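You operate a simulated robot arm through the tools that you are given. There is no shell and no other tool. Be economical: measure what you need, move in short steps, check, and stop when the job is done.

You run a simulated two-armed robot. Do the job below in one go: nothing can be reset, and whatever is moved stays where it is left.

JOB
Fetch the washed white keycap and press it onto the big computer's bare post.
Fine: switch the computer off before you fit it; the cap lies in the cap washer; shut the washer's lid again.

Only the result counts: the job must be done as asked and must still hold three seconds after the hand-in. Knocking over, shifting, dropping, spilling or breaking anything else fails it. Lids that push on must go on centred and level and be pressed home; caps that screw on are set level and turned clockwise until they are tight.

ROBOT AND FRAMES
Two 7-joint arms with two-finger parallel grippers on one trunk, on a base that drives. Base frame: it is fixed to the floor where the robot stands at the start and does not move with it; the origin is under the middle of the robot, x ahead of it, y to its left, z up. Lengths are in mm, angles in rad, forces in N, time in s.
The left shoulder is at the start at [50, 168, 1132], the right one opposite. With the tool pointing down near the work surface each hand reaches from about 100 to 660 mm from the robot's upright axis, wherever it stands, measured 20 degrees to its own side. Places, roughly: keycap (4x4x3 cm) [700, 500, 800]; lid of the cap washer [-1100, 1200, 800]; switch of the big computer [500, 100, 900]; white keycap (4x4x3 cm) [-1100, 1200, 800]; yellow post [500, 400, 900]. Payload 1.57 kg a hand.
The TCP of each hand is the grasp point between the finger pads, 30 mm short of the fingertips. In the tool frame z runs along the fingers and y along their closing line. Largest opening 80 mm; finger width 17, thickness 12; the body of the gripper, 40 by 82 mm, starts 80 mm behind the TCP.
Orientation is told as [roll, pitch, yaw] about the base's x, y, z axes, in that order, counted from this pose: with the fingers straight down and closing along the base's y, the tool's x points along the base's -x, its y along +y and its z along -z.

CONTROLS
- The arms move only by the tool jog_arm. It takes "left_steps", "right_steps" or both (then of equal length, played together; a hand with none holds still); each is a list of rows, each a list of 7 numbers: the shift along the base's x, y, z in m, then the turn, a rotation vector about the base's x, y, z in rad, then the closure in counts, from 0 (fully open) to 255 (shut). In form: [[tx, ty, tz, ax, ay, az, claw], ...]. A call has 1 to 20 rows; each row is the pose to reach, as a shift and turn from the pose commanded when the call began. Each row takes 0.2 s and may step no farther than 50 mm and 0.15 rad from the row before; otherwise, or with a gripper value out of range, the whole call is refused. Where a pose cannot be reached the arm comes as near as it can. A force on the tool above 90 N (or 10 N above the force at the start of the call, whichever is more), or a blocked arm, ends the call early, and 0.2 s more pass. The fingers move at their own pace (about 45 mm/s each) and stop on an object; they squeeze with about 23 N. The grip force told is the motor's: it shows also when the fingers shut on nothing. Time passes only in rows, and 0.2 s behind the last, so rows that repeat a pose let the fingers close. The reply holds the time, the measured pose of the TCP, the force on the tool along the base axes, the opening and the grip force, in the units named above and with some noise, with the torque about the TCP (base axes, N m) and any sound that the robot's microphone picked up.
- Cameras (640 x 400 px; columns grow to the right, rows downward): "scene" is now at [121.4, 37, 1351.6]; the picture's right is [0.41, -0.91, 0.00], its down [-0.43, -0.19, -0.88] and it looks along [0.80, 0.36, -0.48] (base axes); focal length 292 px, centre (320, 200). "left" rides on the left gripper at [72, 7, -122] in its tool frame; the picture's right is [-0.09, 1.00, 0.00], its down [-0.84, -0.08, -0.54] and it looks along [-0.54, -0.05, 0.84] (tool axes); focal length 238 px, centre (320, 200). "right" rides on the right gripper at [72, -7, -122] in its tool frame; the picture's right is [0.09, 1.00, 0.00], its down [-0.84, 0.08, -0.54] and it looks along [-0.54, 0.05, 0.84] (tool axes); focal length 238 px, centre (320, 200). There is no depth. A picture from a camera that has moved, and an enlarged one, comes with that camera's place and axes in the base frame and with its lens.
- camera(camera): a new picture of that camera. No time passes.
- move_column(by): slides the trunk up (or, below 0, down) by that many mm; the arms and the scene camera ride with it, the base frame stays. It gives what a move gives, with no picture.
- base_move(legs): drives the robot by 1 to 6 legs, each [ahead, left, turn to the left] in mm, mm and rad, along the robot's own axes; the way and the turn of a leg run together, so that a leg with both is an arc; at most 1500 mm and 3.142 rad a leg. The arms and the cameras ride along, it lands a little off, and it stops where it bumps. It gives what a move gives.
- turn_head(pan, tilt): turns the head with the scene camera to pan (to the left, within 1.396 rad either way) and tilt (down, from -0.506 to 1.204), counted from straight ahead of the robot. It gives what a move gives.
- inspect(camera, box): a new picture of the part [left, top, right, bottom] of that camera's present view, enlarged. No time passes.
- hand_in(): hands the job in; it is judged then, once.

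Go step by step. Nothing tells you exact positions but the pictures and the camera data: compare them with the known pose of the tool, close in by small moves and look again before you grip or let go. The budget is 120 turns and 88 pictures, counting those below and the enlarged ones. Unless the task says otherwise, let go and move clear before handing in, and close with one line.

The tools are called after "Call:" by a JSON object that holds its "method" and its "body". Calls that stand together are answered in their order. jog_arm: Moves the arms, as the interface text tells. Its arguments: {"type":"object","properties":{"left_steps":{"type":"array","items":{"type":"array","items":{"type":"number"}}},"right_steps":{"type":"array","items":{"type":"array","items":{"type":"number"}}}},"required":[]} The other tools are called the same way: move_column (by) slides the trunk up or down; base_move (legs) drives the base; turn_head (pan, tilt) turns the head that bears the scene camera; camera (camera) takes a picture; inspect (camera, box) takes an enlarged picture of a part of a camera's view; hand_in () hands the job in.

At the start:

```text
t: 0.0
left_position: [392.0, 428.9, 1201.3]
left_tool_rot: [0.0, -0.001, 0.002]
left_force: [0.8, 0.6, 0.2]
left_torque: [0.0, 0.04, -0.03]
left_opening: 79.8
left_gripper_force: 0.1
right_position: [347.9, -6.2, 1165.0]
right_tool_rot: [0.0, 0.0, 0.001]
right_force: [0.0, 0.1, 0.2]
right_torque: [0.0, 0.02, 0.01]
right_opening: 79.8
right_gripper_force: 0.0
trunk travel left (down, up): [-300.0, 143.0]
robot x, y, heading: [-0.7, 2.8, 0.001]
head pan, tilt: [0.419, 0.496]
```

scene: 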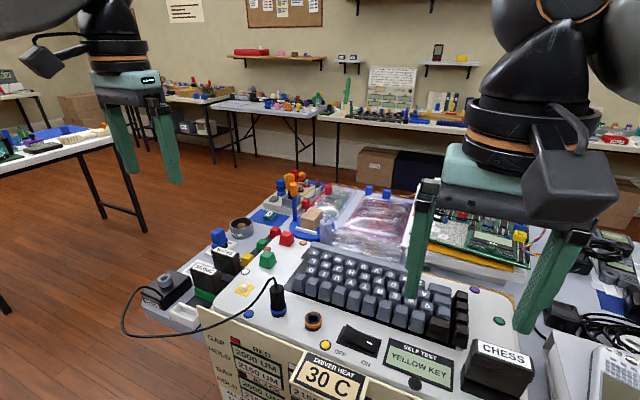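
right: 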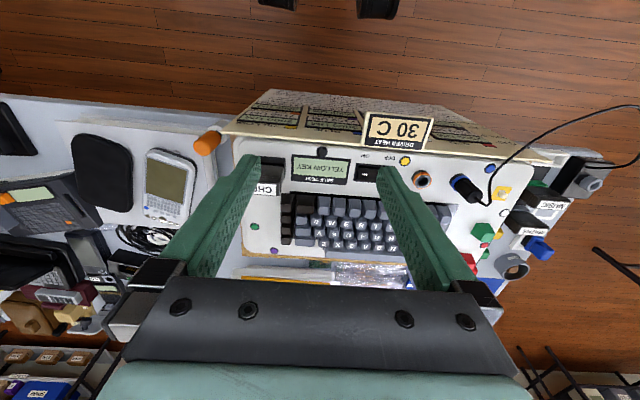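
left: 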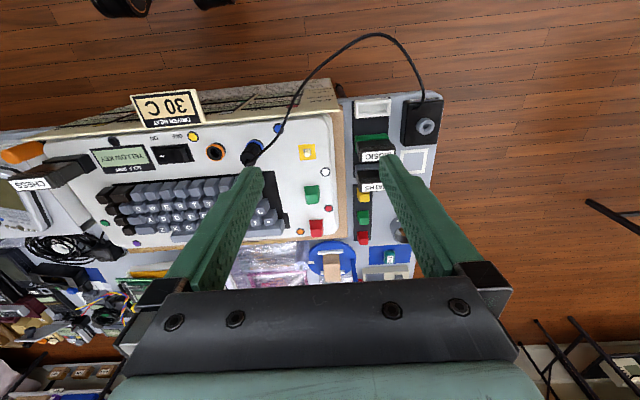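

I see the big computer with a keyboard, an OFF/ON rocker switch, a yellow bare post and a "SELF TEST / YELLOW KEY" display. I will look closer before acting.

Call:
{"method": "inspect", "body": {"camera": "scene", "box": [200, 220, 360, 320]}}

Call:
{"method": "inspect", "body": {"camera": "scene", "box": [280, 300, 480, 400]}}

Call:
{"method": "inspect", "body": {"camera": "left", "box": [120, 80, 440, 280]}}

```text
4.00 times, centred on (280, 270) of scene
camera zoom: at [121.4, 37.0, 1351.6], right [0.41, -0.91, 0.0], down [-0.43, -0.19, -0.88], along [0.8, 0.36, -0.48], focal length 1170 px, centre (480, -80)
```

zoom: 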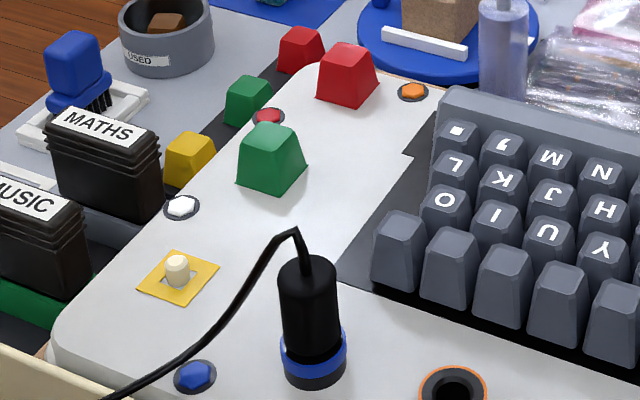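

```text
3.20 times, centred on (380, 350) of scene
camera zoom: at [121.4, 37.0, 1351.6], right [0.41, -0.91, 0.0], down [-0.43, -0.19, -0.88], along [0.8, 0.36, -0.48], focal length 936 px, centre (128, -280)
```

zoom: 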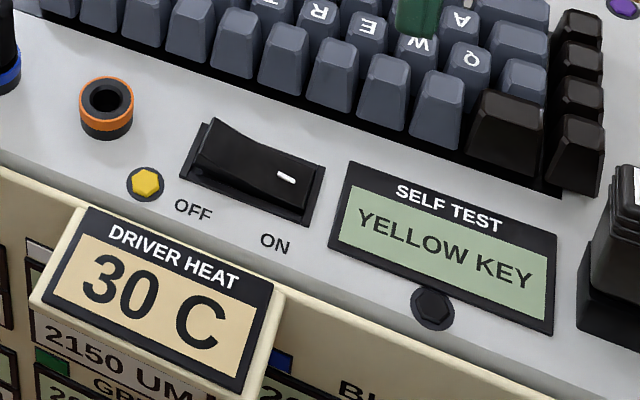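

```text
2.00 times, centred on (280, 180) of left
camera zoom: at [320.3, 436.5, 1323.9], right [0.09, 1.0, 0.0], down [0.84, -0.08, 0.54], along [0.54, -0.05, -0.84], focal length 477 px, centre (400, 240)
```

zoom: 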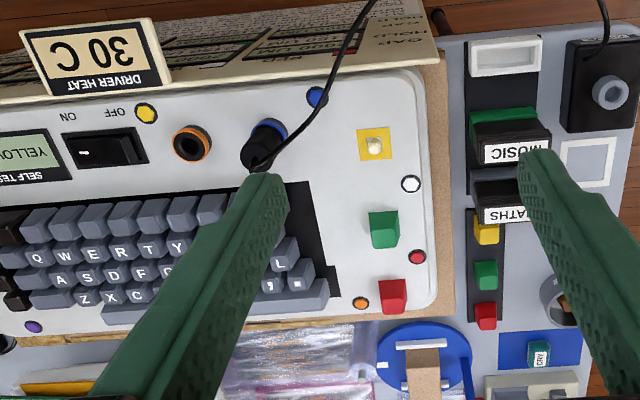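

The OFF end of the rocker comes out near (488, 146, 852) and the post top near (497, 394, 866). I'll read the front panel in case it matters.

Call:
{"method": "inspect", "body": {"camera": "scene", "box": [180, 300, 340, 400]}}

Call:
{"method": "turn_head", "body": {"pan": 0.3, "tilt": 0.95}}

Call:
{"method": "camera", "body": {"camera": "scene"}}

```text
4.00 times, centred on (260, 350) of scene
camera zoom: at [121.4, 37.0, 1351.6], right [0.41, -0.91, 0.0], down [-0.43, -0.19, -0.88], along [0.8, 0.36, -0.48], focal length 1170 px, centre (560, -400)
```

zoom: 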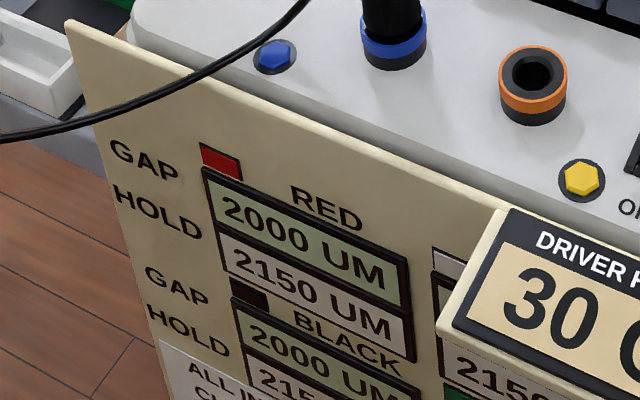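

```text
t: 0.9
left_position: [392.0, 429.4, 1201.6]
left_tool_rot: [-0.001, 0.0, 0.0]
left_force: [-0.1, 0.0, 1.2]
left_torque: [-0.03, 0.02, 0.0]
left_opening: 80.1
left_gripper_force: 0.1
right_position: [347.8, -6.6, 1165.3]
right_tool_rot: [0.001, 0.001, 0.0]
right_force: [0.9, -0.3, -0.4]
right_torque: [-0.01, 0.01, 0.01]
right_opening: 79.7
right_gripper_force: 0.1
trunk travel left (down, up): [-300.0, 143.0]
robot x, y, heading: [0.4, -1.2, 0.001]
head pan, tilt: [0.3, 0.949]
```

```text
80 pictures are left
camera scene: at [107.7, 21.5, 1313.9], right [0.3, -0.96, 0.0], down [-0.78, -0.24, -0.58], along [0.56, 0.17, -0.81], focal length 292 px, centre (320, 200)
```

scene: 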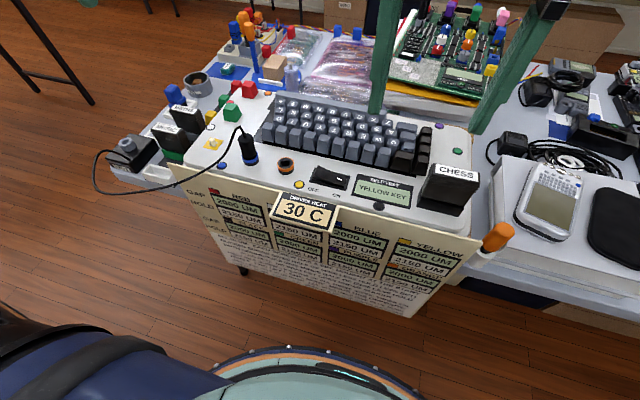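

There is a panel of small text on the front; I'll read it.

Call:
{"method": "inspect", "body": {"camera": "scene", "box": [200, 180, 340, 268]}}

Call:
{"method": "inspect", "body": {"camera": "scene", "box": [325, 225, 445, 315]}}

Call:
{"method": "inspect", "body": {"camera": "scene", "box": [225, 235, 335, 300]}}

```text
4.55 times, centred on (270, 224) of scene
camera zoom: at [107.7, 21.5, 1313.9], right [0.3, -0.96, 0.0], down [-0.78, -0.24, -0.58], along [0.56, 0.17, -0.81], focal length 1329 px, centre (547, 91)
```

zoom: 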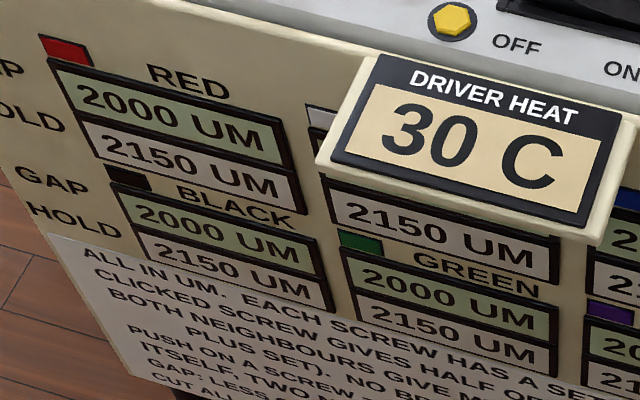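

```text
4.44 times, centred on (385, 270) of scene
camera zoom: at [107.7, 21.5, 1313.9], right [0.3, -0.96, 0.0], down [-0.78, -0.24, -0.58], along [0.56, 0.17, -0.81], focal length 1300 px, centre (31, -111)
```

zoom: 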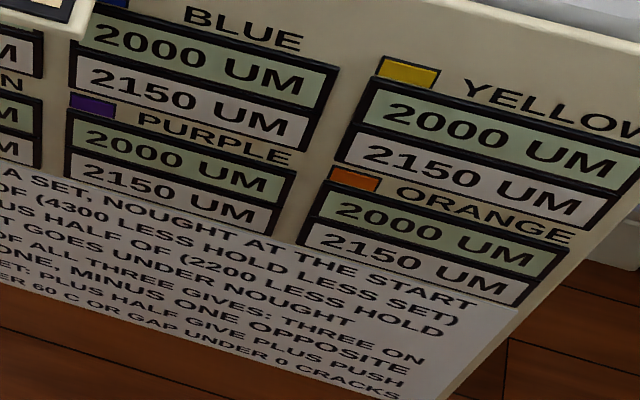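

```text
5.82 times, centred on (280, 268) of scene
camera zoom: at [107.7, 21.5, 1313.9], right [0.3, -0.96, 0.0], down [-0.78, -0.24, -0.58], along [0.56, 0.17, -0.81], focal length 1701 px, centre (553, -193)
```

zoom: 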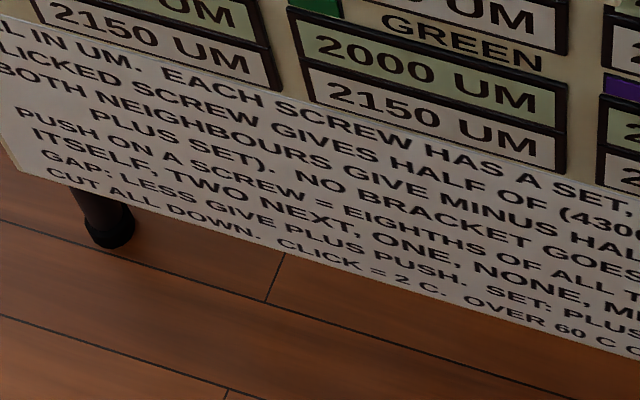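

That panel concerns another job. First I switch off: right hand, fingers shut, to above the rocker's OFF end.

Call:
{"method": "jog_arm", "body": {"right_steps": [[0.03, 0.03, 0, 0, 0, 0, 255], [0.06, 0.06, 0, 0, 0, 0, 255], [0.09, 0.09, 0, 0, 0, 0, 255], [0.12, 0.12, 0, 0, 0, 0, 255], [0.137, 0.148, 0, 0, 0, 0, 255], [0.137, 0.148, -0.04, 0, 0, 0, 255], [0.137, 0.148, -0.08, 0, 0, 0, 255], [0.137, 0.148, -0.12, 0, 0, 0, 255], [0.137, 0.148, -0.16, 0, 0, 0, 255], [0.137, 0.148, -0.2, 0, 0, 0, 255], [0.137, 0.148, -0.23, 0, 0, 0, 255], [0.137, 0.148, -0.23, 0, 0, 0, 255]]}}

Call:
{"method": "camera", "body": {"camera": "right"}}

Call:
{"method": "inspect", "body": {"camera": "scene", "box": [260, 120, 400, 210]}}

```text
t: 3.5
left_position: [389.6, 429.2, 1201.1]
left_tool_rot: [-0.001, -0.002, 0.002]
left_force: [-0.9, 0.0, -0.4]
left_torque: [0.03, 0.04, -0.01]
left_opening: 79.8
left_gripper_force: 0.0
right_position: [491.0, 124.8, 931.5]
right_tool_rot: [0.001, -0.001, 0.0]
right_force: [0.0, 0.5, 0.3]
right_torque: [-0.02, 0.02, -0.01]
right_opening: 0.1
right_gripper_force: 21.1
right hand out of reach, approached as far as the arm can: row 4, 5, 6, 7, 8, 9, 10, 11, 12
trunk travel left (down, up): [-300.0, 143.0]
robot x, y, heading: [-2.5, -0.5, -0.0]
head pan, tilt: [0.3, 0.949]
```

```text
76 pictures are left
camera right: at [419.4, 118.9, 1054.4], right [-0.09, 1.0, 0.0], down [0.84, 0.08, 0.54], along [0.54, 0.05, -0.84], focal length 238 px, centre (320, 200)
```

right: 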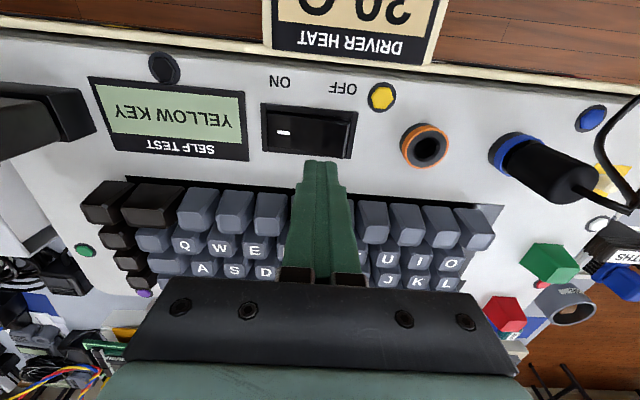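

```text
4.44 times, centred on (330, 165) of scene
camera zoom: at [107.3, 21.5, 1313.9], right [0.3, -0.96, 0.0], down [-0.78, -0.24, -0.58], along [0.56, 0.17, -0.81], focal length 1300 px, centre (276, 356)
```

zoom: 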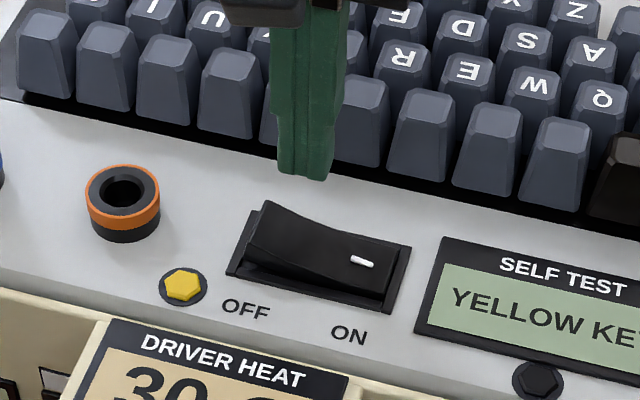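

The right arm reaches its limit at y≈125; the OFF end is about (477, 138). I'll shift the base a bit left and try again.

Call:
{"method": "base_move", "body": {"legs": [[0, 80, 0]]}}

```text
t: 4.9
left_position: [390.8, 509.0, 1202.2]
left_tool_rot: [0.001, 0.002, 0.001]
left_force: [-0.4, -0.2, 0.0]
left_torque: [0.0, 0.0, 0.0]
left_opening: 79.9
left_gripper_force: 0.1
right_position: [490.2, 205.9, 931.6]
right_tool_rot: [0.0, 0.0, -0.001]
right_force: [-0.4, 1.1, -0.4]
right_torque: [-0.04, -0.03, 0.01]
right_opening: 0.0
right_gripper_force: 21.1
trunk travel left (down, up): [-300.0, 143.0]
robot x, y, heading: [-0.0, 76.9, -0.003]
head pan, tilt: [0.3, 0.949]
```

Call:
{"method": "jog_arm", "body": {"right_steps": [[-0.01, -0.03, 0, 0, 0, 0, 255], [-0.012, -0.07, 0, 0, 0, 0, 255], [-0.012, -0.07, -0.015, 0, 0, 0, 255], [-0.012, -0.07, -0.015, 0, 0, 0, 255]]}}

Call:
{"method": "camera", "body": {"camera": "right"}}

```text
t: 5.9
left_position: [391.8, 509.3, 1201.5]
left_tool_rot: [0.001, 0.001, 0.001]
left_force: [-0.3, 1.1, -0.3]
left_torque: [0.02, -0.02, 0.0]
left_opening: 79.7
left_gripper_force: 0.1
right_position: [477.8, 136.0, 916.1]
right_tool_rot: [0.0, 0.001, 0.0]
right_force: [0.2, 0.5, 0.2]
right_torque: [-0.01, 0.02, 0.0]
right_opening: 0.0
right_gripper_force: 21.2
trunk travel left (down, up): [-300.0, 143.0]
robot x, y, heading: [-0.9, 81.9, 0.002]
head pan, tilt: [0.3, 0.949]
```

```text
74 pictures are left
camera right: at [406.9, 127.8, 1039.6], right [-0.09, 1.0, 0.0], down [0.84, 0.08, 0.54], along [0.54, 0.05, -0.84], focal length 238 px, centre (320, 200)
```

right: 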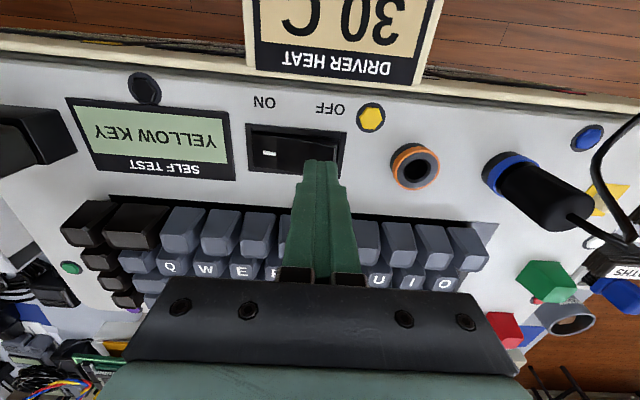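

Tip is over the OFF half. Pressing down gently.

Call:
{"method": "jog_arm", "body": {"right_steps": [[0, 0.001, -0.01, 0, 0, 0, 255], [0, 0.001, -0.02, 0, 0, 0, 255], [0, 0.001, -0.024, 0, 0, 0, 255], [0, 0.001, -0.027, 0, 0, 0, 255], [0, 0.001, -0.03, 0, 0, 0, 255], [0, 0.001, -0.033, 0, 0, 0, 255]]}}

Call:
{"method": "camera", "body": {"camera": "right"}}

```text
t: 7.3
left_position: [386.7, 507.3, 1203.7]
left_tool_rot: [0.0, -0.005, 0.0]
left_force: [-0.5, -0.3, 0.7]
left_torque: [-0.03, -0.01, -0.03]
left_opening: 79.7
left_gripper_force: 0.1
right_position: [478.3, 136.7, 894.7]
right_tool_rot: [0.008, -0.014, -0.001]
right_force: [-7.4, -7.7, 58.2]
right_torque: [-0.81, 0.33, -0.1]
right_opening: 0.0
right_gripper_force: 22.0
trunk travel left (down, up): [-300.0, 143.0]
robot x, y, heading: [1.1, 80.0, -0.001]
head pan, tilt: [0.3, 0.949]
```

```text
73 pictures are left
camera right: at [405.2, 128.5, 1016.2], right [-0.09, 1.0, 0.01], down [0.83, 0.07, 0.55], along [0.55, 0.05, -0.83], focal length 238 px, centre (320, 200)
```

right: 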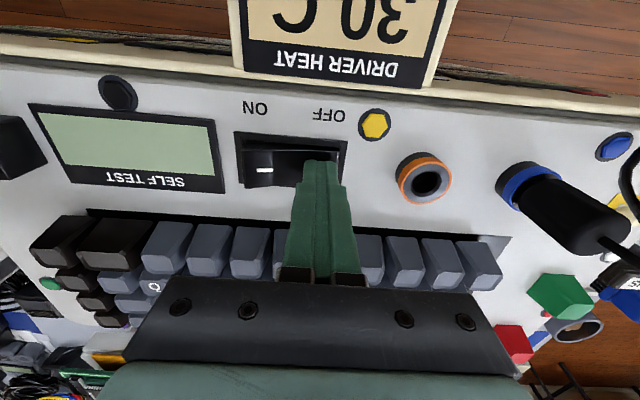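

The display went blank: the computer is off. I lift and fold the right hand and look toward the washer.

Call:
{"method": "jog_arm", "body": {"right_steps": [[0, 0, 0.03, 0, 0, 0, 255], [0, 0, 0.075, 0, 0, 0, 255], [0, 0, 0.12, 0, 0, 0, 255], [0, 0, 0.165, 0, 0, 0, 255], [0, 0, 0.21, 0, 0, 0, 255], [0, 0, 0.25, 0, 0, 0, 255], [-0.03, -0.03, 0.26, 0, 0, 0, 255], [-0.06, -0.06, 0.27, 0, 0, 0, 255], [-0.09, -0.09, 0.28, 0, 0, 0, 128], [-0.12, -0.12, 0.28, 0, 0, 0, 0], [-0.14, -0.16, 0.28, 0, 0, 0, 0]]}}

Call:
{"method": "turn_head", "body": {"pan": 1.396, "tilt": 0.4}}

Call:
{"method": "camera", "body": {"camera": "scene"}}

```text
t: 9.7
left_position: [390.9, 508.0, 1201.8]
left_tool_rot: [0.002, -0.002, 0.002]
left_force: [-0.9, 0.2, -0.2]
left_torque: [-0.01, 0.0, 0.0]
left_opening: 80.0
left_gripper_force: 0.1
right_position: [337.7, -23.1, 1164.1]
right_tool_rot: [0.002, -0.001, 0.0]
right_force: [-0.7, -0.5, 0.0]
right_torque: [0.0, -0.01, 0.01]
right_opening: 65.8
right_gripper_force: 0.0
trunk travel left (down, up): [-300.0, 143.0]
robot x, y, heading: [0.1, 80.7, -0.001]
head pan, tilt: [0.3, 0.949]
```

```text
t: 11.0
left_position: [391.4, 508.6, 1202.1]
left_tool_rot: [0.0, 0.0, 0.001]
left_force: [-0.1, -0.6, 0.2]
left_torque: [-0.03, 0.0, 0.01]
left_opening: 79.7
left_gripper_force: 0.0
right_position: [338.6, -23.4, 1165.1]
right_tool_rot: [0.0, 0.0, 0.0]
right_force: [-0.7, -1.2, 0.0]
right_torque: [0.0, -0.04, 0.01]
right_opening: 79.7
right_gripper_force: 0.1
trunk travel left (down, up): [-300.0, 143.0]
robot x, y, heading: [-0.2, 79.6, -0.005]
head pan, tilt: [1.396, 0.4]
```

```text
72 pictures are left
camera scene: at [54.4, 170.4, 1360.4], right [0.98, -0.17, 0.0], down [-0.07, -0.38, -0.92], along [0.16, 0.91, -0.39], focal length 292 px, centre (320, 200)
```

scene: 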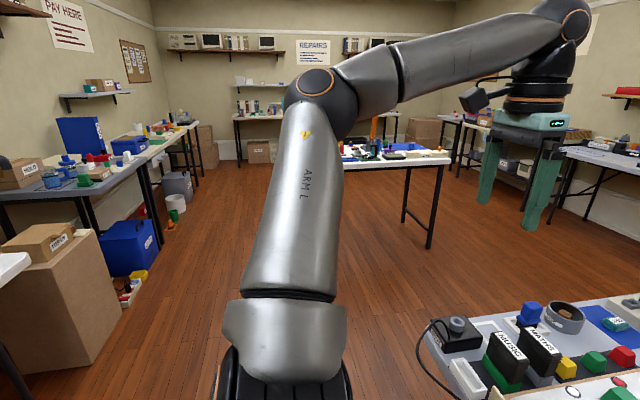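

The washer's table is behind-left. I turn in place to face it.

Call:
{"method": "base_move", "body": {"legs": [[-150, 0, 0], [0, 0, 2.35]]}}

Call:
{"method": "turn_head", "body": {"pan": 0, "tilt": 0.5}}

Call:
{"method": "camera", "body": {"camera": "scene"}}

```text
t: 18.0
left_position: [-731.3, 50.0, 1201.6]
left_tool_rot: [0.001, 0.001, 2.36]
left_force: [-0.3, -0.1, -0.3]
left_torque: [-0.01, -0.02, 0.0]
left_opening: 79.7
left_gripper_force: 0.0
right_position: [-316.9, 389.5, 1164.4]
right_tool_rot: [0.0, -0.001, 2.36]
right_force: [0.5, -0.7, 1.2]
right_torque: [0.02, 0.0, 0.01]
right_opening: 80.1
right_gripper_force: 0.1
trunk travel left (down, up): [-300.0, 143.0]
robot x, y, heading: [-152.0, 81.6, 2.358]
head pan, tilt: [1.396, 0.4]
```

```text
t: 19.5
left_position: [-731.2, 50.5, 1202.3]
left_tool_rot: [0.0, 0.001, 2.361]
left_force: [-0.2, 1.7, 1.2]
left_torque: [-0.02, -0.01, 0.03]
left_opening: 80.0
left_gripper_force: 0.1
right_position: [-317.3, 391.0, 1164.6]
right_tool_rot: [0.001, 0.0, 2.359]
right_force: [-0.1, -0.1, -0.4]
right_torque: [0.0, 0.01, -0.03]
right_opening: 79.9
right_gripper_force: 0.1
trunk travel left (down, up): [-300.0, 143.0]
robot x, y, heading: [-151.2, 77.6, 2.36]
head pan, tilt: [0.0, 0.499]
```

```text
71 pictures are left
camera scene: at [-244.6, 171.6, 1351.3], right [0.7, 0.71, 0.0], down [0.34, -0.34, -0.88], along [-0.62, 0.62, -0.48], focal length 292 px, centre (320, 200)
```

scene: 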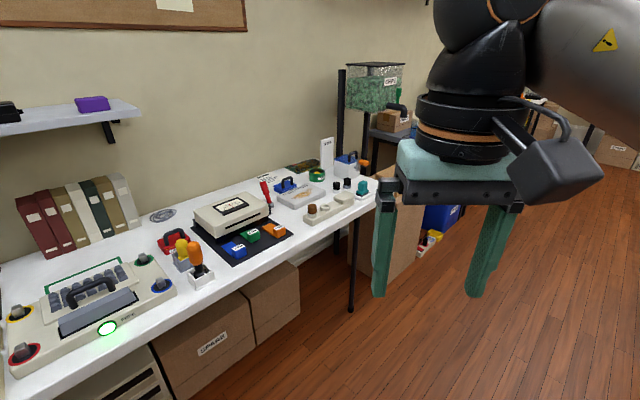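

The washer should appear around pixel (347,168). Zooming in.

Call:
{"method": "inspect", "body": {"camera": "scene", "box": [250, 120, 410, 220]}}

Call:
{"method": "inspect", "body": {"camera": "scene", "box": [300, 130, 380, 190]}}

```text
4.00 times, centred on (330, 170) of scene
camera zoom: at [-244.6, 171.6, 1351.3], right [0.7, 0.71, 0.0], down [0.34, -0.34, -0.88], along [-0.62, 0.62, -0.48], focal length 1170 px, centre (280, 320)
```

zoom: 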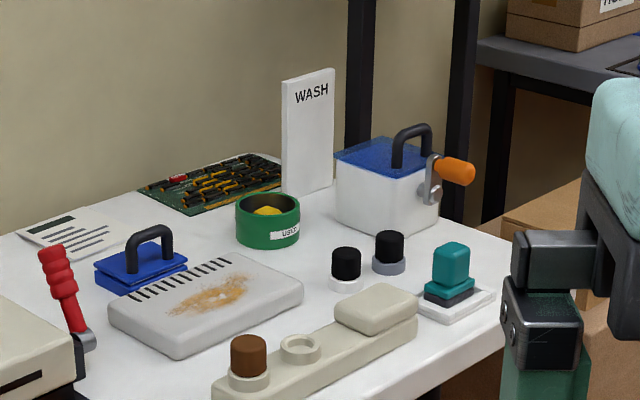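

```text
6.67 times, centred on (340, 160) of scene
camera zoom: at [-244.6, 171.6, 1351.3], right [0.7, 0.71, 0.0], down [0.34, -0.34, -0.88], along [-0.62, 0.62, -0.48], focal length 1949 px, centre (187, 467)
```

zoom: 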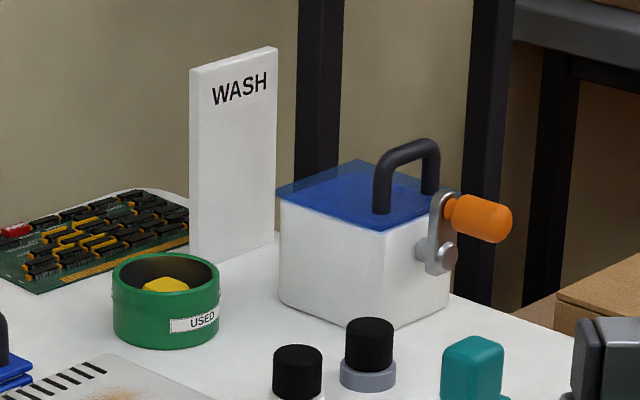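

The washer is the white box with blue lid, handle and crank by the WASH sign. I drive closer.

Call:
{"method": "base_move", "body": {"legs": [[760, -290, 0], [0, 0, 0.35]]}}

Call:
{"method": "turn_head", "body": {"pan": 0, "tilt": 0.65}}

Call:
{"method": "camera", "body": {"camera": "scene"}}

```text
t: 24.9
left_position: [-1017.7, 594.3, 1201.0]
left_tool_rot: [0.0, 0.0, 2.706]
left_force: [-0.1, -0.4, 0.5]
left_torque: [0.0, 0.01, -0.02]
left_opening: 80.0
left_gripper_force: 0.1
right_position: [-744.3, 1054.0, 1165.8]
right_tool_rot: [-0.001, 0.001, 2.706]
right_force: [-0.5, 0.1, 0.5]
right_torque: [-0.02, -0.01, 0.03]
right_opening: 79.9
right_gripper_force: 0.1
trunk travel left (down, up): [-300.0, 143.0]
robot x, y, heading: [-479.0, 817.0, 2.709]
head pan, tilt: [0.0, 0.499]
```

```text
t: 25.6
left_position: [-1016.2, 594.8, 1201.5]
left_tool_rot: [0.0, 0.0, 2.707]
left_force: [-0.5, -0.1, 0.4]
left_torque: [0.01, 0.02, 0.0]
left_opening: 80.2
left_gripper_force: 0.0
right_position: [-746.5, 1054.7, 1164.5]
right_tool_rot: [-0.001, 0.0, 2.705]
right_force: [0.8, 0.5, 0.2]
right_torque: [0.03, 0.03, 0.01]
right_opening: 79.7
right_gripper_force: 0.0
trunk travel left (down, up): [-300.0, 143.0]
robot x, y, heading: [-479.4, 817.7, 2.706]
head pan, tilt: [0.0, 0.649]
```

```text
68 pictures are left
camera scene: at [-598.0, 873.0, 1338.0], right [0.42, 0.91, 0.0], down [0.55, -0.26, -0.8], along [-0.72, 0.34, -0.6], focal length 292 px, centre (320, 200)
```

scene: 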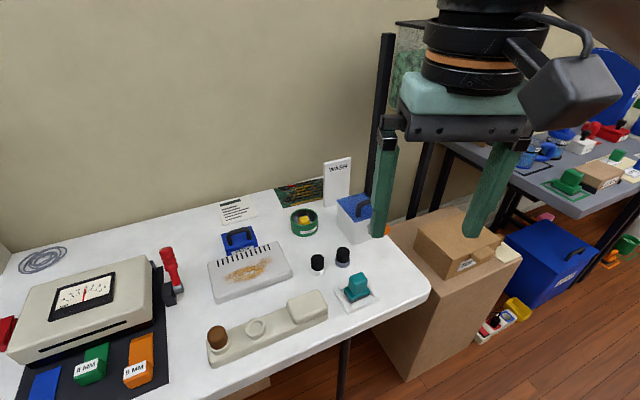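

Table's front edge is x≈-860, washer around (-1150, 1250). I square up to the table (heading π) with the washer ahead.

Call:
{"method": "base_move", "body": {"legs": [[0, 0, 0.435], [0, -400, 0], [100, 0, 0]]}}

Call:
{"method": "camera", "body": {"camera": "scene"}}

Call:
{"method": "camera", "body": {"camera": "right"}}

```text
t: 31.7
left_position: [-972.4, 787.5, 1199.5]
left_tool_rot: [0.0, 0.0, -3.141]
left_force: [0.6, 0.0, -0.8]
left_torque: [0.01, -0.04, 0.01]
left_opening: 80.0
left_gripper_force: 0.1
right_position: [-920.0, 1319.0, 1165.2]
right_tool_rot: [0.0, 0.001, 3.142]
right_force: [-0.3, -0.1, 0.1]
right_torque: [0.0, -0.02, 0.0]
right_opening: 80.3
right_gripper_force: 0.1
trunk travel left (down, up): [-300.0, 143.0]
robot x, y, heading: [-578.4, 1219.1, 3.142]
head pan, tilt: [0.0, 0.649]
```

```text
67 pictures are left
camera scene: at [-709.8, 1216.7, 1337.8], right [0.0, 1.0, 0.0], down [0.61, 0.0, -0.8], along [-0.8, 0.0, -0.61], focal length 292 px, centre (320, 200)
```

scene: 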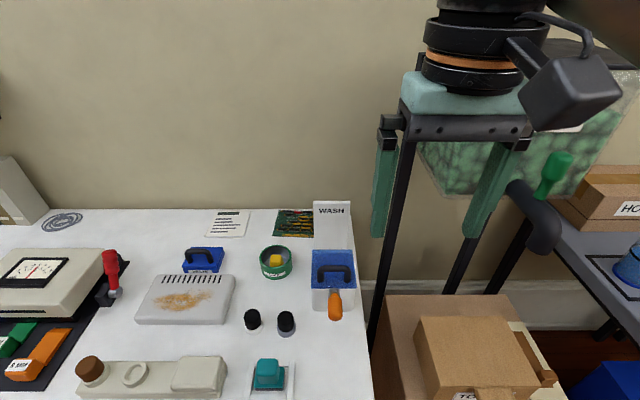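

```text
66 pictures are left
camera right: at [-847.1, 1325.3, 1286.8], right [0.09, -1.0, 0.0], down [-0.84, -0.08, 0.54], along [-0.54, -0.05, -0.84], focal length 238 px, centre (320, 200)
```

right: 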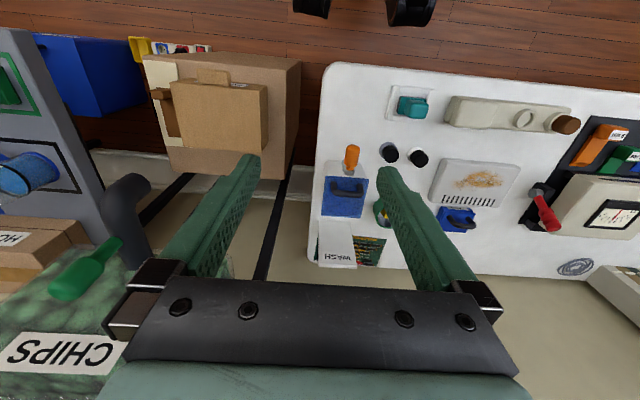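

The handle comes out at about (-1100, 1244, 856). Looking closer at the lid and handle.

Call:
{"method": "inspect", "body": {"camera": "scene", "box": [285, 195, 385, 325]}}

Call:
{"method": "inspect", "body": {"camera": "right", "box": [300, 130, 400, 270]}}

```text
3.08 times, centred on (335, 260) of scene
camera zoom: at [-709.8, 1216.7, 1337.8], right [0.0, 1.0, 0.0], down [0.61, 0.0, -0.8], along [-0.8, 0.0, -0.61], focal length 900 px, centre (274, 15)
```

zoom: 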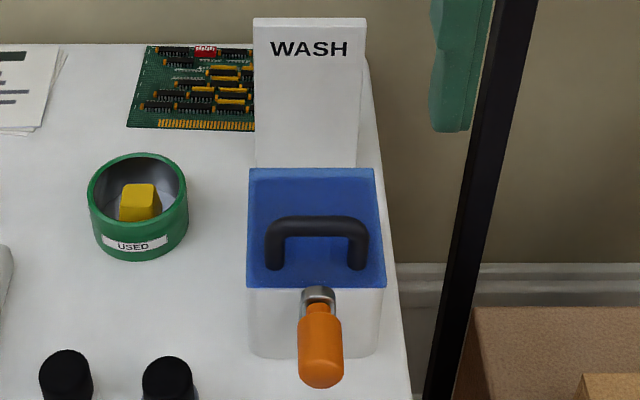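

```text
2.86 times, centred on (350, 200) of right
camera zoom: at [-847.1, 1325.3, 1286.8], right [0.09, -1.0, 0.0], down [-0.84, -0.08, 0.54], along [-0.54, -0.05, -0.84], focal length 681 px, centre (234, 200)
```

zoom: 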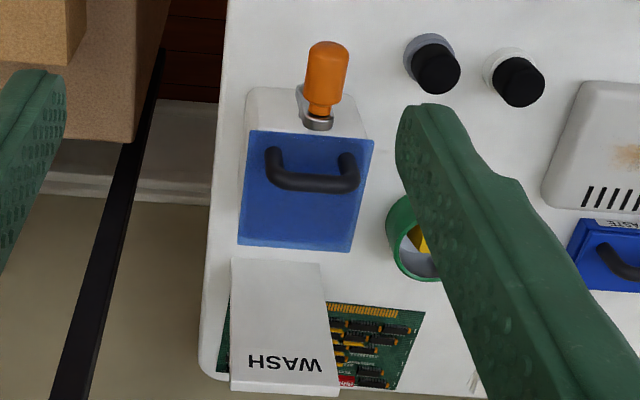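

The lid looks hinged at its back (wall) edge with the handle bar along y at about (-1105, 1245, 852). I turn the right hand so its fingers close along x and bring it above the bar.

Call:
{"method": "jog_arm", "body": {"right_steps": [[0, 0, 0, 0, 0, 0.14, 0], [0, 0, 0, 0, 0, 0.28, 0], [0, 0, 0, 0, 0, 0.42, 0], [-0.01, 0, 0, 0, 0, 0.56, 0], [-0.03, 0, 0, 0, 0, 0.7, 0], [-0.05, -0.01, 0, 0, 0, 0.84, 0], [-0.08, -0.02, 0, 0, 0, 0.98, 0], [-0.11, -0.03, 0, 0, 0, 1.12, 0], [-0.14, -0.05, 0, 0, 0, 1.26, 0], [-0.16, -0.06, 0, 0, 0, 1.4, 0], [-0.185, -0.074, 0, 0, 0, 1.54, 0], [-0.185, -0.074, 0, 0, 0, 1.571, 0], [-0.185, -0.074, -0.04, 0, 0, 1.571, 0], [-0.185, -0.074, -0.08, 0, 0, 1.571, 0], [-0.185, -0.074, -0.12, 0, 0, 1.571, 0], [-0.185, -0.074, -0.16, 0, 0, 1.571, 0], [-0.185, -0.074, -0.2, 0, 0, 1.571, 0], [-0.185, -0.074, -0.23, 0, 0, 1.571, 0], [-0.185, -0.074, -0.23, 0, 0, 1.571, 0]]}}

Call:
{"method": "camera", "body": {"camera": "right"}}

Call:
{"method": "inspect", "body": {"camera": "scene", "box": [255, 165, 415, 325]}}

```text
t: 35.7
left_position: [-971.7, 786.2, 1200.7]
left_tool_rot: [-0.002, 0.001, -3.141]
left_force: [0.1, 0.3, -0.6]
left_torque: [0.0, -0.02, -0.03]
left_opening: 80.1
left_gripper_force: 0.1
right_position: [-908.9, 1206.6, 1018.7]
right_tool_rot: [-0.039, 0.007, -1.571]
right_force: [0.0, -0.7, -0.2]
right_torque: [0.01, -0.05, 0.0]
right_opening: 79.9
right_gripper_force: 0.1
right hand out of reach, approached as far as the arm can: row 8, 9, 10, 11, 12, 13, 14, 15, 16, 17, 18, 19
trunk travel left (down, up): [-300.0, 143.0]
robot x, y, heading: [-584.1, 1214.4, 3.139]
head pan, tilt: [0.0, 0.649]
```

```text
63 pictures are left
camera right: at [-910.6, 1276.6, 1141.6], right [0.99, 0.09, -0.04], down [0.1, -0.84, 0.53], along [0.02, -0.53, -0.85], focal length 238 px, centre (320, 200)
```

right: 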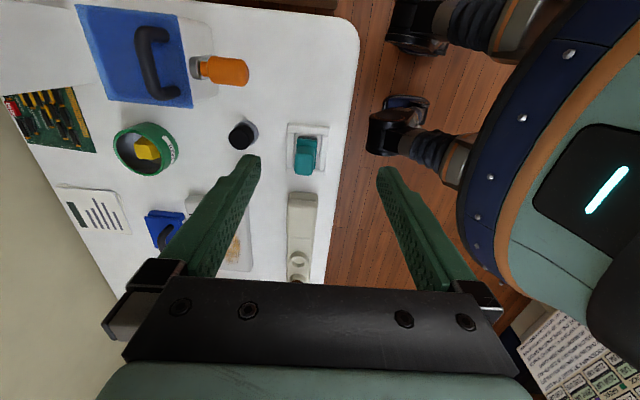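

```text
2.50 times, centred on (335, 245) of scene
camera zoom: at [-709.1, 1215.6, 1337.9], right [0.0, 1.0, 0.0], down [0.6, 0.0, -0.8], along [-0.8, 0.0, -0.6], focal length 731 px, centre (282, 88)
```

zoom: 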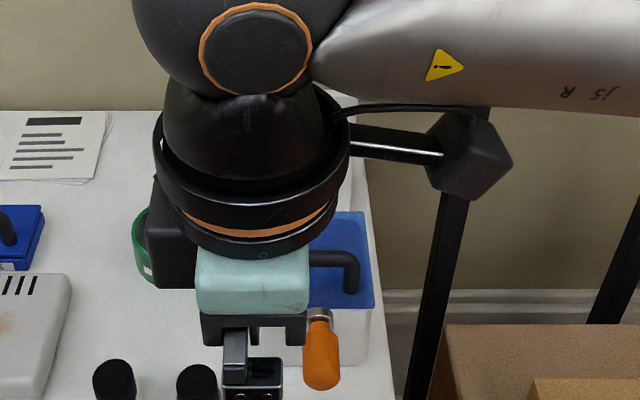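

That yaw direction is awkward for this wrist. I back off up first and see where it goes.

Call:
{"method": "jog_arm", "body": {"right_steps": [[0, 0, 0.04, 0, 0, 0, 0], [0, 0, 0.08, 0, 0, 0, 0], [0, 0, 0.12, 0, 0, 0, 0], [0, 0, 0.16, 0, 0, 0, 0], [0, 0, 0.2, 0, 0, 0, 0], [0, 0, 0.23, 0, 0, 0, 0], [0, 0, 0.23, 0, 0, -0.14, 0], [0, 0, 0.23, 0, 0, -0.28, 0], [0, 0, 0.23, 0, 0, -0.42, 0]]}}

```text
t: 37.7
left_position: [-970.9, 788.2, 1200.9]
left_tool_rot: [-0.001, -0.001, -3.14]
left_force: [0.1, 0.1, 0.7]
left_torque: [0.0, -0.06, -0.02]
left_opening: 80.1
left_gripper_force: 0.0
right_position: [-914.9, 1205.8, 1248.4]
right_tool_rot: [0.0, 0.0, -1.993]
right_force: [0.0, -0.9, -0.1]
right_torque: [0.03, 0.02, -0.05]
right_opening: 80.0
right_gripper_force: 0.0
right hand out of reach, approached as far as the arm can: row 2, 3, 4, 5, 6, 7, 8
trunk travel left (down, up): [-300.0, 143.0]
robot x, y, heading: [-581.3, 1218.4, 3.142]
head pan, tilt: [0.0, 0.649]
```

Commands restart from the reached pose. I turn the wrist the other way round.

Call:
{"method": "jog_arm", "body": {"right_steps": [[0, 0.01, 0, 0, 0, -0.14, 0], [0, 0.02, 0, 0, 0, -0.28, 0], [0, 0.03, 0, 0, 0, -0.42, 0], [0, 0.04, 0, 0, 0, -0.56, 0], [0, 0.05, 0, 0, 0, -0.7, 0], [0, 0.06, 0, 0, 0, -0.84, 0], [0, 0.06, 0, 0, 0, -0.98, 0], [0, 0.06, 0, 0, 0, -1.12, 0], [0, 0.06, 0, 0, 0, -1.26, 0], [0, 0.06, 0, 0, 0, -1.4, 0], [0, 0.06, 0, 0, 0, -1.54, 0], [0, 0.06, 0, 0, 0, -1.68, 0], [0, 0.06, 0, 0, 0, -1.82, 0], [0, 0.06, 0, 0, 0, -1.96, 0], [0, 0.06, 0, 0, 0, -2.1, 0], [0, 0.06, 0, 0, 0, -2.24, 0], [0, 0.06, 0, 0, 0, -2.38, 0], [0, 0.06, 0, 0, 0, -2.52, 0], [0, 0.06, 0, 0, 0, -2.66, 0], [0, 0.06, 0, 0, 0, -2.719, 0]]}}

```text
t: 41.9
left_position: [-972.0, 787.7, 1202.3]
left_tool_rot: [0.0, 0.0, -3.141]
left_force: [-0.1, -0.2, 0.2]
left_torque: [0.03, 0.0, 0.0]
left_opening: 80.1
left_gripper_force: 0.1
right_position: [-912.6, 1265.8, 1250.3]
right_tool_rot: [0.001, 0.0, 1.571]
right_force: [0.5, -0.5, -1.2]
right_torque: [-0.04, 0.01, -0.02]
right_opening: 80.1
right_gripper_force: 0.0
trunk travel left (down, up): [-300.0, 143.0]
robot x, y, heading: [-581.4, 1214.7, 3.144]
head pan, tilt: [0.0, 0.649]
```

Wrist turned fine. Now to above the bar.

Call:
{"method": "jog_arm", "body": {"right_steps": [[0, 0, -0.045, 0, 0, 0, 0], [0, 0, -0.09, 0, 0, 0, 0], [-0.02, 0, -0.13, 0, 0, 0, 0], [-0.05, -0.005, -0.16, 0, 0, 0, 0], [-0.08, -0.01, -0.19, 0, 0, 0, 0], [-0.11, -0.015, -0.22, 0, 0, 0, 0], [-0.14, -0.02, -0.25, 0, 0, 0, 0], [-0.17, -0.021, -0.28, 0, 0, 0, 0], [-0.192, -0.021, -0.32, 0, 0, 0, 0], [-0.192, -0.021, -0.32, 0, 0, 0, 0]]}}

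Call:
{"method": "camera", "body": {"camera": "right"}}

Call:
{"method": "inspect", "body": {"camera": "scene", "box": [255, 165, 415, 325]}}

```text
t: 44.1
left_position: [-971.8, 788.5, 1202.0]
left_tool_rot: [0.0, -0.002, -3.139]
left_force: [0.3, 0.4, -0.5]
left_torque: [0.03, 0.04, -0.02]
left_opening: 79.8
left_gripper_force: 0.1
right_position: [-1105.9, 1245.4, 928.5]
right_tool_rot: [0.001, -0.001, 1.573]
right_force: [0.0, 0.1, 0.0]
right_torque: [0.0, -0.01, -0.03]
right_opening: 80.2
right_gripper_force: 0.1
trunk travel left (down, up): [-300.0, 143.0]
robot x, y, heading: [-579.3, 1218.7, 3.137]
head pan, tilt: [0.0, 0.649]
```

```text
61 pictures are left
camera right: at [-1098.3, 1173.4, 1052.0], right [-1.0, -0.09, 0.0], down [-0.08, 0.84, 0.54], along [-0.05, 0.54, -0.84], focal length 238 px, centre (320, 200)
```

right: 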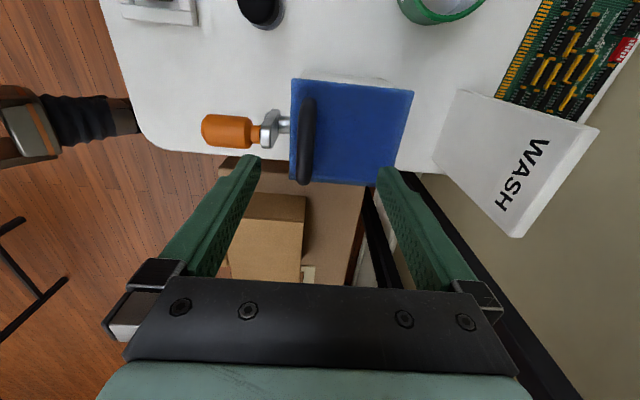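

```text
2.50 times, centred on (335, 245) of scene
camera zoom: at [-708.7, 1216.7, 1338.0], right [0.0, 1.0, 0.0], down [0.6, 0.0, -0.8], along [-0.8, 0.0, -0.6], focal length 731 px, centre (282, 88)
```

zoom: 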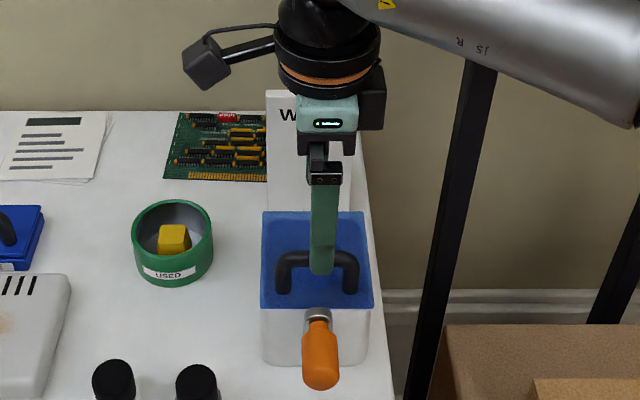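

Bar is at x≈-1095, top z≈870. I narrow the fingers, to stay clear of the crank, and straddle the bar.

Call:
{"method": "jog_arm", "body": {"right_steps": [[0.009, 0, 0, 0, 0, 0, 115], [0.009, 0, 0, 0, 0, 0, 115], [0.009, 0, -0.02, 0, 0, 0, 115], [0.009, 0, -0.04, 0, 0, 0, 115], [0.009, 0, -0.053, 0, 0, 0, 115], [0.009, 0, -0.053, 0, 0, 0, 115]]}}

Call:
{"method": "camera", "body": {"camera": "right"}}

Call:
{"method": "inspect", "body": {"camera": "scene", "box": [275, 205, 375, 325]}}

```text
t: 45.5
left_position: [-972.3, 786.4, 1202.1]
left_tool_rot: [0.001, 0.0, -3.141]
left_force: [-0.8, 0.4, 0.1]
left_torque: [0.03, 0.03, -0.03]
left_opening: 79.9
left_gripper_force: 0.0
right_position: [-1097.7, 1245.5, 877.5]
right_tool_rot: [0.0, -0.001, 1.574]
right_force: [0.9, 0.3, -0.7]
right_torque: [-0.02, 0.01, 0.01]
right_opening: 43.9
right_gripper_force: 0.0
trunk travel left (down, up): [-300.0, 143.0]
robot x, y, heading: [-578.4, 1216.1, 3.14]
head pan, tilt: [0.0, 0.649]
```

```text
59 pictures are left
camera right: at [-1089.5, 1172.7, 998.8], right [-1.0, -0.09, 0.0], down [-0.08, 0.84, 0.54], along [-0.05, 0.54, -0.84], focal length 238 px, centre (320, 200)
```

right: 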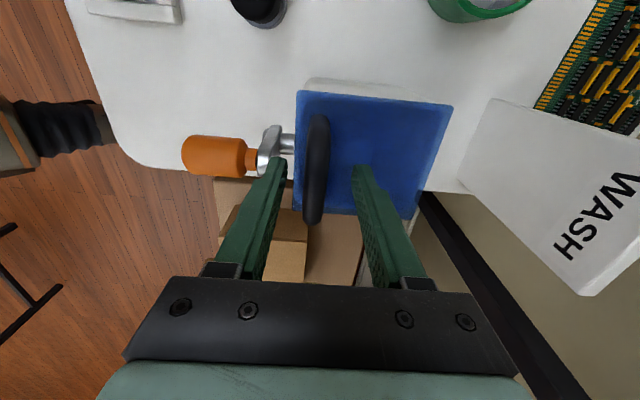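

```text
3.33 times, centred on (325, 265) of scene
camera zoom: at [-708.8, 1216.7, 1337.9], right [0.0, 1.0, 0.0], down [0.6, 0.0, -0.8], along [-0.8, 0.0, -0.6], focal length 975 px, centre (303, -17)
```

zoom: 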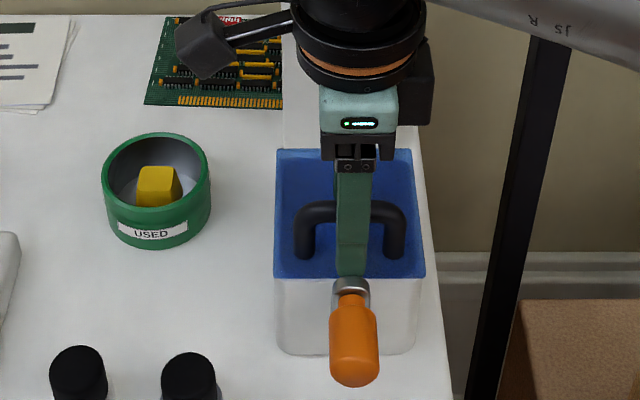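

The bar lies between the fingers. Closing.

Call:
{"method": "jog_arm", "body": {"right_steps": [[0.003, 0, 0, 0, 0, 0, 180], [0.003, 0, 0, 0, 0, 0, 255], [0.003, 0, 0, 0, 0, 0, 255], [0.003, 0, 0, 0, 0, 0, 255]]}}

```text
t: 46.5
left_position: [-973.2, 787.9, 1202.2]
left_tool_rot: [-0.001, 0.0, -3.14]
left_force: [0.5, -0.4, -0.1]
left_torque: [-0.01, 0.0, -0.05]
left_opening: 80.1
left_gripper_force: 0.1
right_position: [-1093.9, 1244.8, 877.1]
right_tool_rot: [0.001, 0.001, 1.573]
right_force: [-0.5, -1.2, -1.2]
right_torque: [0.0, -0.02, -0.01]
right_opening: 14.0
right_gripper_force: 29.8
trunk travel left (down, up): [-300.0, 143.0]
robot x, y, heading: [-581.0, 1218.6, 3.145]
head pan, tilt: [0.0, 0.649]
```

Bar gripped (14 mm). I try a small opening arc and check the forces.

Call:
{"method": "jog_arm", "body": {"right_steps": [[-0.002, 0, 0.004, 0, 0, 0, 255], [-0.004, 0, 0.008, 0, 0, 0, 255], [-0.006, 0, 0.012, 0, 0, 0, 255], [-0.0086, 0, 0.0155, 0, 0, 0, 255], [-0.0086, 0, 0.0155, 0, 0, 0, 255]]}}

Call:
{"method": "camera", "body": {"camera": "right"}}

```text
t: 47.7
left_position: [-973.2, 787.5, 1202.2]
left_tool_rot: [-0.001, -0.001, -3.141]
left_force: [0.4, -0.7, -0.4]
left_torque: [0.01, -0.01, 0.03]
left_opening: 79.9
left_gripper_force: 0.1
right_position: [-1102.3, 1243.9, 892.6]
right_tool_rot: [-0.002, 0.0, 1.573]
right_force: [-0.4, -1.6, -3.6]
right_torque: [-0.07, -0.14, -0.07]
right_opening: 13.8
right_gripper_force: 29.9
trunk travel left (down, up): [-300.0, 143.0]
robot x, y, heading: [-581.8, 1214.9, 3.144]
head pan, tilt: [0.0, 0.649]
```

```text
57 pictures are left
camera right: at [-1095.2, 1172.6, 1014.3], right [-1.0, -0.09, 0.0], down [-0.08, 0.84, 0.54], along [-0.05, 0.54, -0.84], focal length 238 px, centre (320, 200)
```

right: 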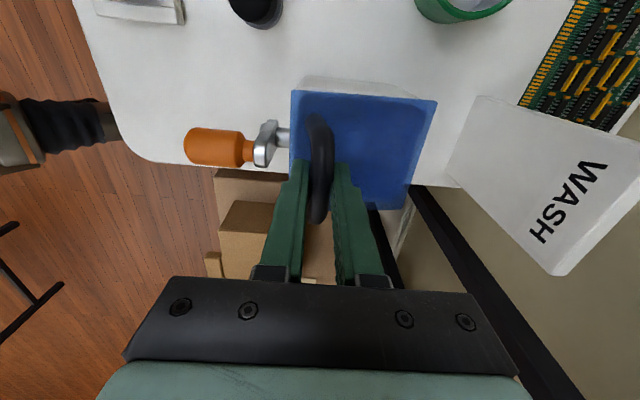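

Call:
{"method": "inspect", "body": {"camera": "scene", "box": [275, 205, 375, 325]}}

```text
3.33 times, centred on (325, 265) of scene
camera zoom: at [-709.1, 1216.5, 1337.9], right [0.0, 1.0, 0.0], down [0.6, 0.0, -0.8], along [-0.8, 0.0, -0.6], focal length 975 px, centre (303, -17)
```

zoom: 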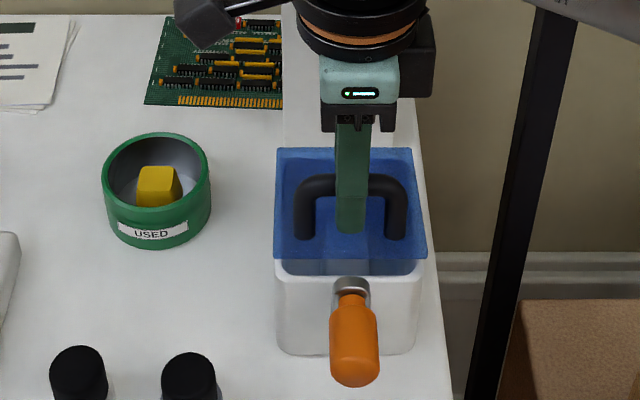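

Confirmed: it hinges at the back. I continue the arc to about 60°.

Call:
{"method": "jog_arm", "body": {"right_steps": [[-0.004, 0, 0.008, 0, 0, 0, 255], [-0.0088, 0, 0.0151, 0, 0, 0, 255], [-0.0145, 0, 0.0215, 0, 0, 0, 255], [-0.0208, 0, 0.0271, 0, 0, 0, 255], [-0.0275, 0, 0.0323, 0, 0, 0, 255], [-0.0347, 0, 0.0368, 0, 0, 0, 255], [-0.0422, 0, 0.0408, 0, 0, 0, 255], [-0.0501, 0, 0.044, 0, 0, 0, 255], [-0.0582, 0, 0.0466, 0, 0, 0, 255], [-0.0665, 0, 0.0484, 0, 0, 0, 255]]}}

Call:
{"method": "camera", "body": {"camera": "scene"}}

```text
t: 49.9
left_position: [-973.7, 787.1, 1201.4]
left_tool_rot: [0.0, 0.002, -3.14]
left_force: [0.3, -0.3, 0.3]
left_torque: [0.0, 0.0, 0.0]
left_opening: 79.9
left_gripper_force: 0.1
right_position: [-1169.4, 1245.2, 937.2]
right_tool_rot: [-0.006, -0.001, 1.574]
right_force: [-2.0, 0.1, -18.6]
right_torque: [0.18, -0.05, -0.1]
right_opening: 13.4
right_gripper_force: 30.1
trunk travel left (down, up): [-300.0, 143.0]
robot x, y, heading: [-582.1, 1215.2, 3.144]
head pan, tilt: [0.0, 0.649]
```

```text
55 pictures are left
camera scene: at [-710.9, 1216.8, 1337.7], right [0.0, 1.0, 0.0], down [0.61, 0.0, -0.8], along [-0.8, 0.0, -0.61], focal length 292 px, centre (320, 200)
```

scene: 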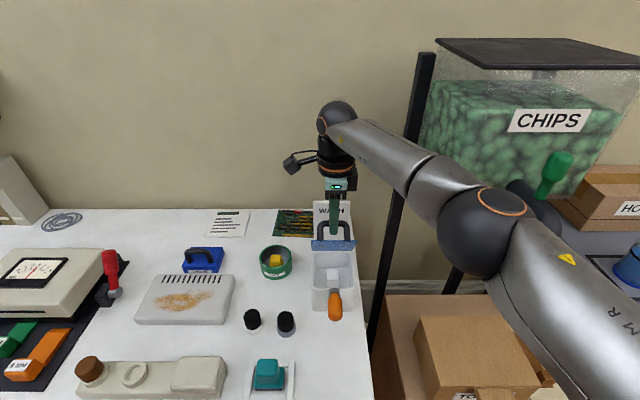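

Call:
{"method": "inspect", "body": {"camera": "scene", "box": [290, 190, 380, 325]}}

Call:
{"method": "inspect", "body": {"camera": "right", "box": [160, 40, 560, 290]}}

```text
2.96 times, centred on (335, 258) of scene
camera zoom: at [-710.9, 1216.8, 1337.7], right [0.0, 1.0, 0.0], down [0.61, 0.0, -0.8], along [-0.8, 0.0, -0.61], focal length 866 px, centre (276, 30)
```

zoom: 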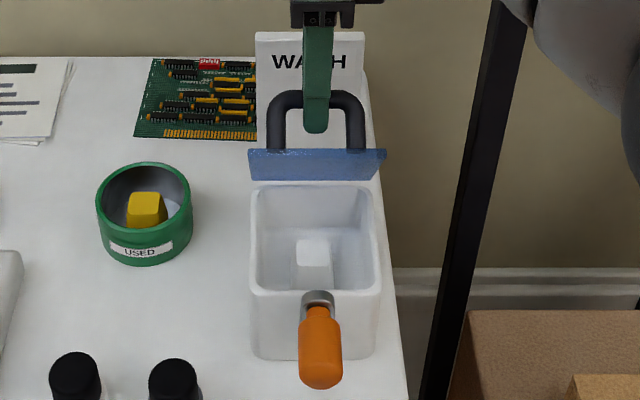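

```text
1.60 times, centred on (360, 165) of right
camera zoom: at [-1162.9, 1173.1, 1060.5], right [-1.0, -0.1, 0.0], down [-0.08, 0.84, 0.54], along [-0.05, 0.54, -0.84], focal length 381 px, centre (256, 256)
```

zoom: 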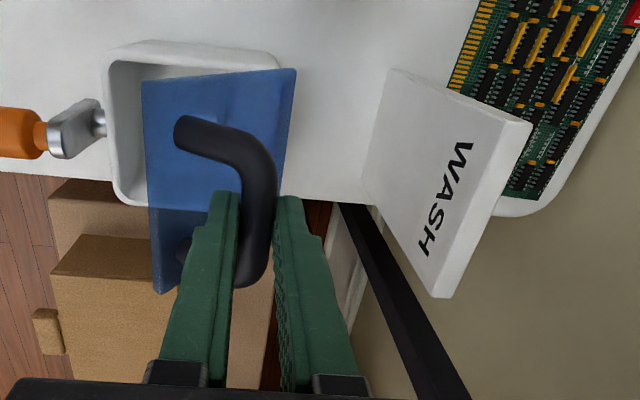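

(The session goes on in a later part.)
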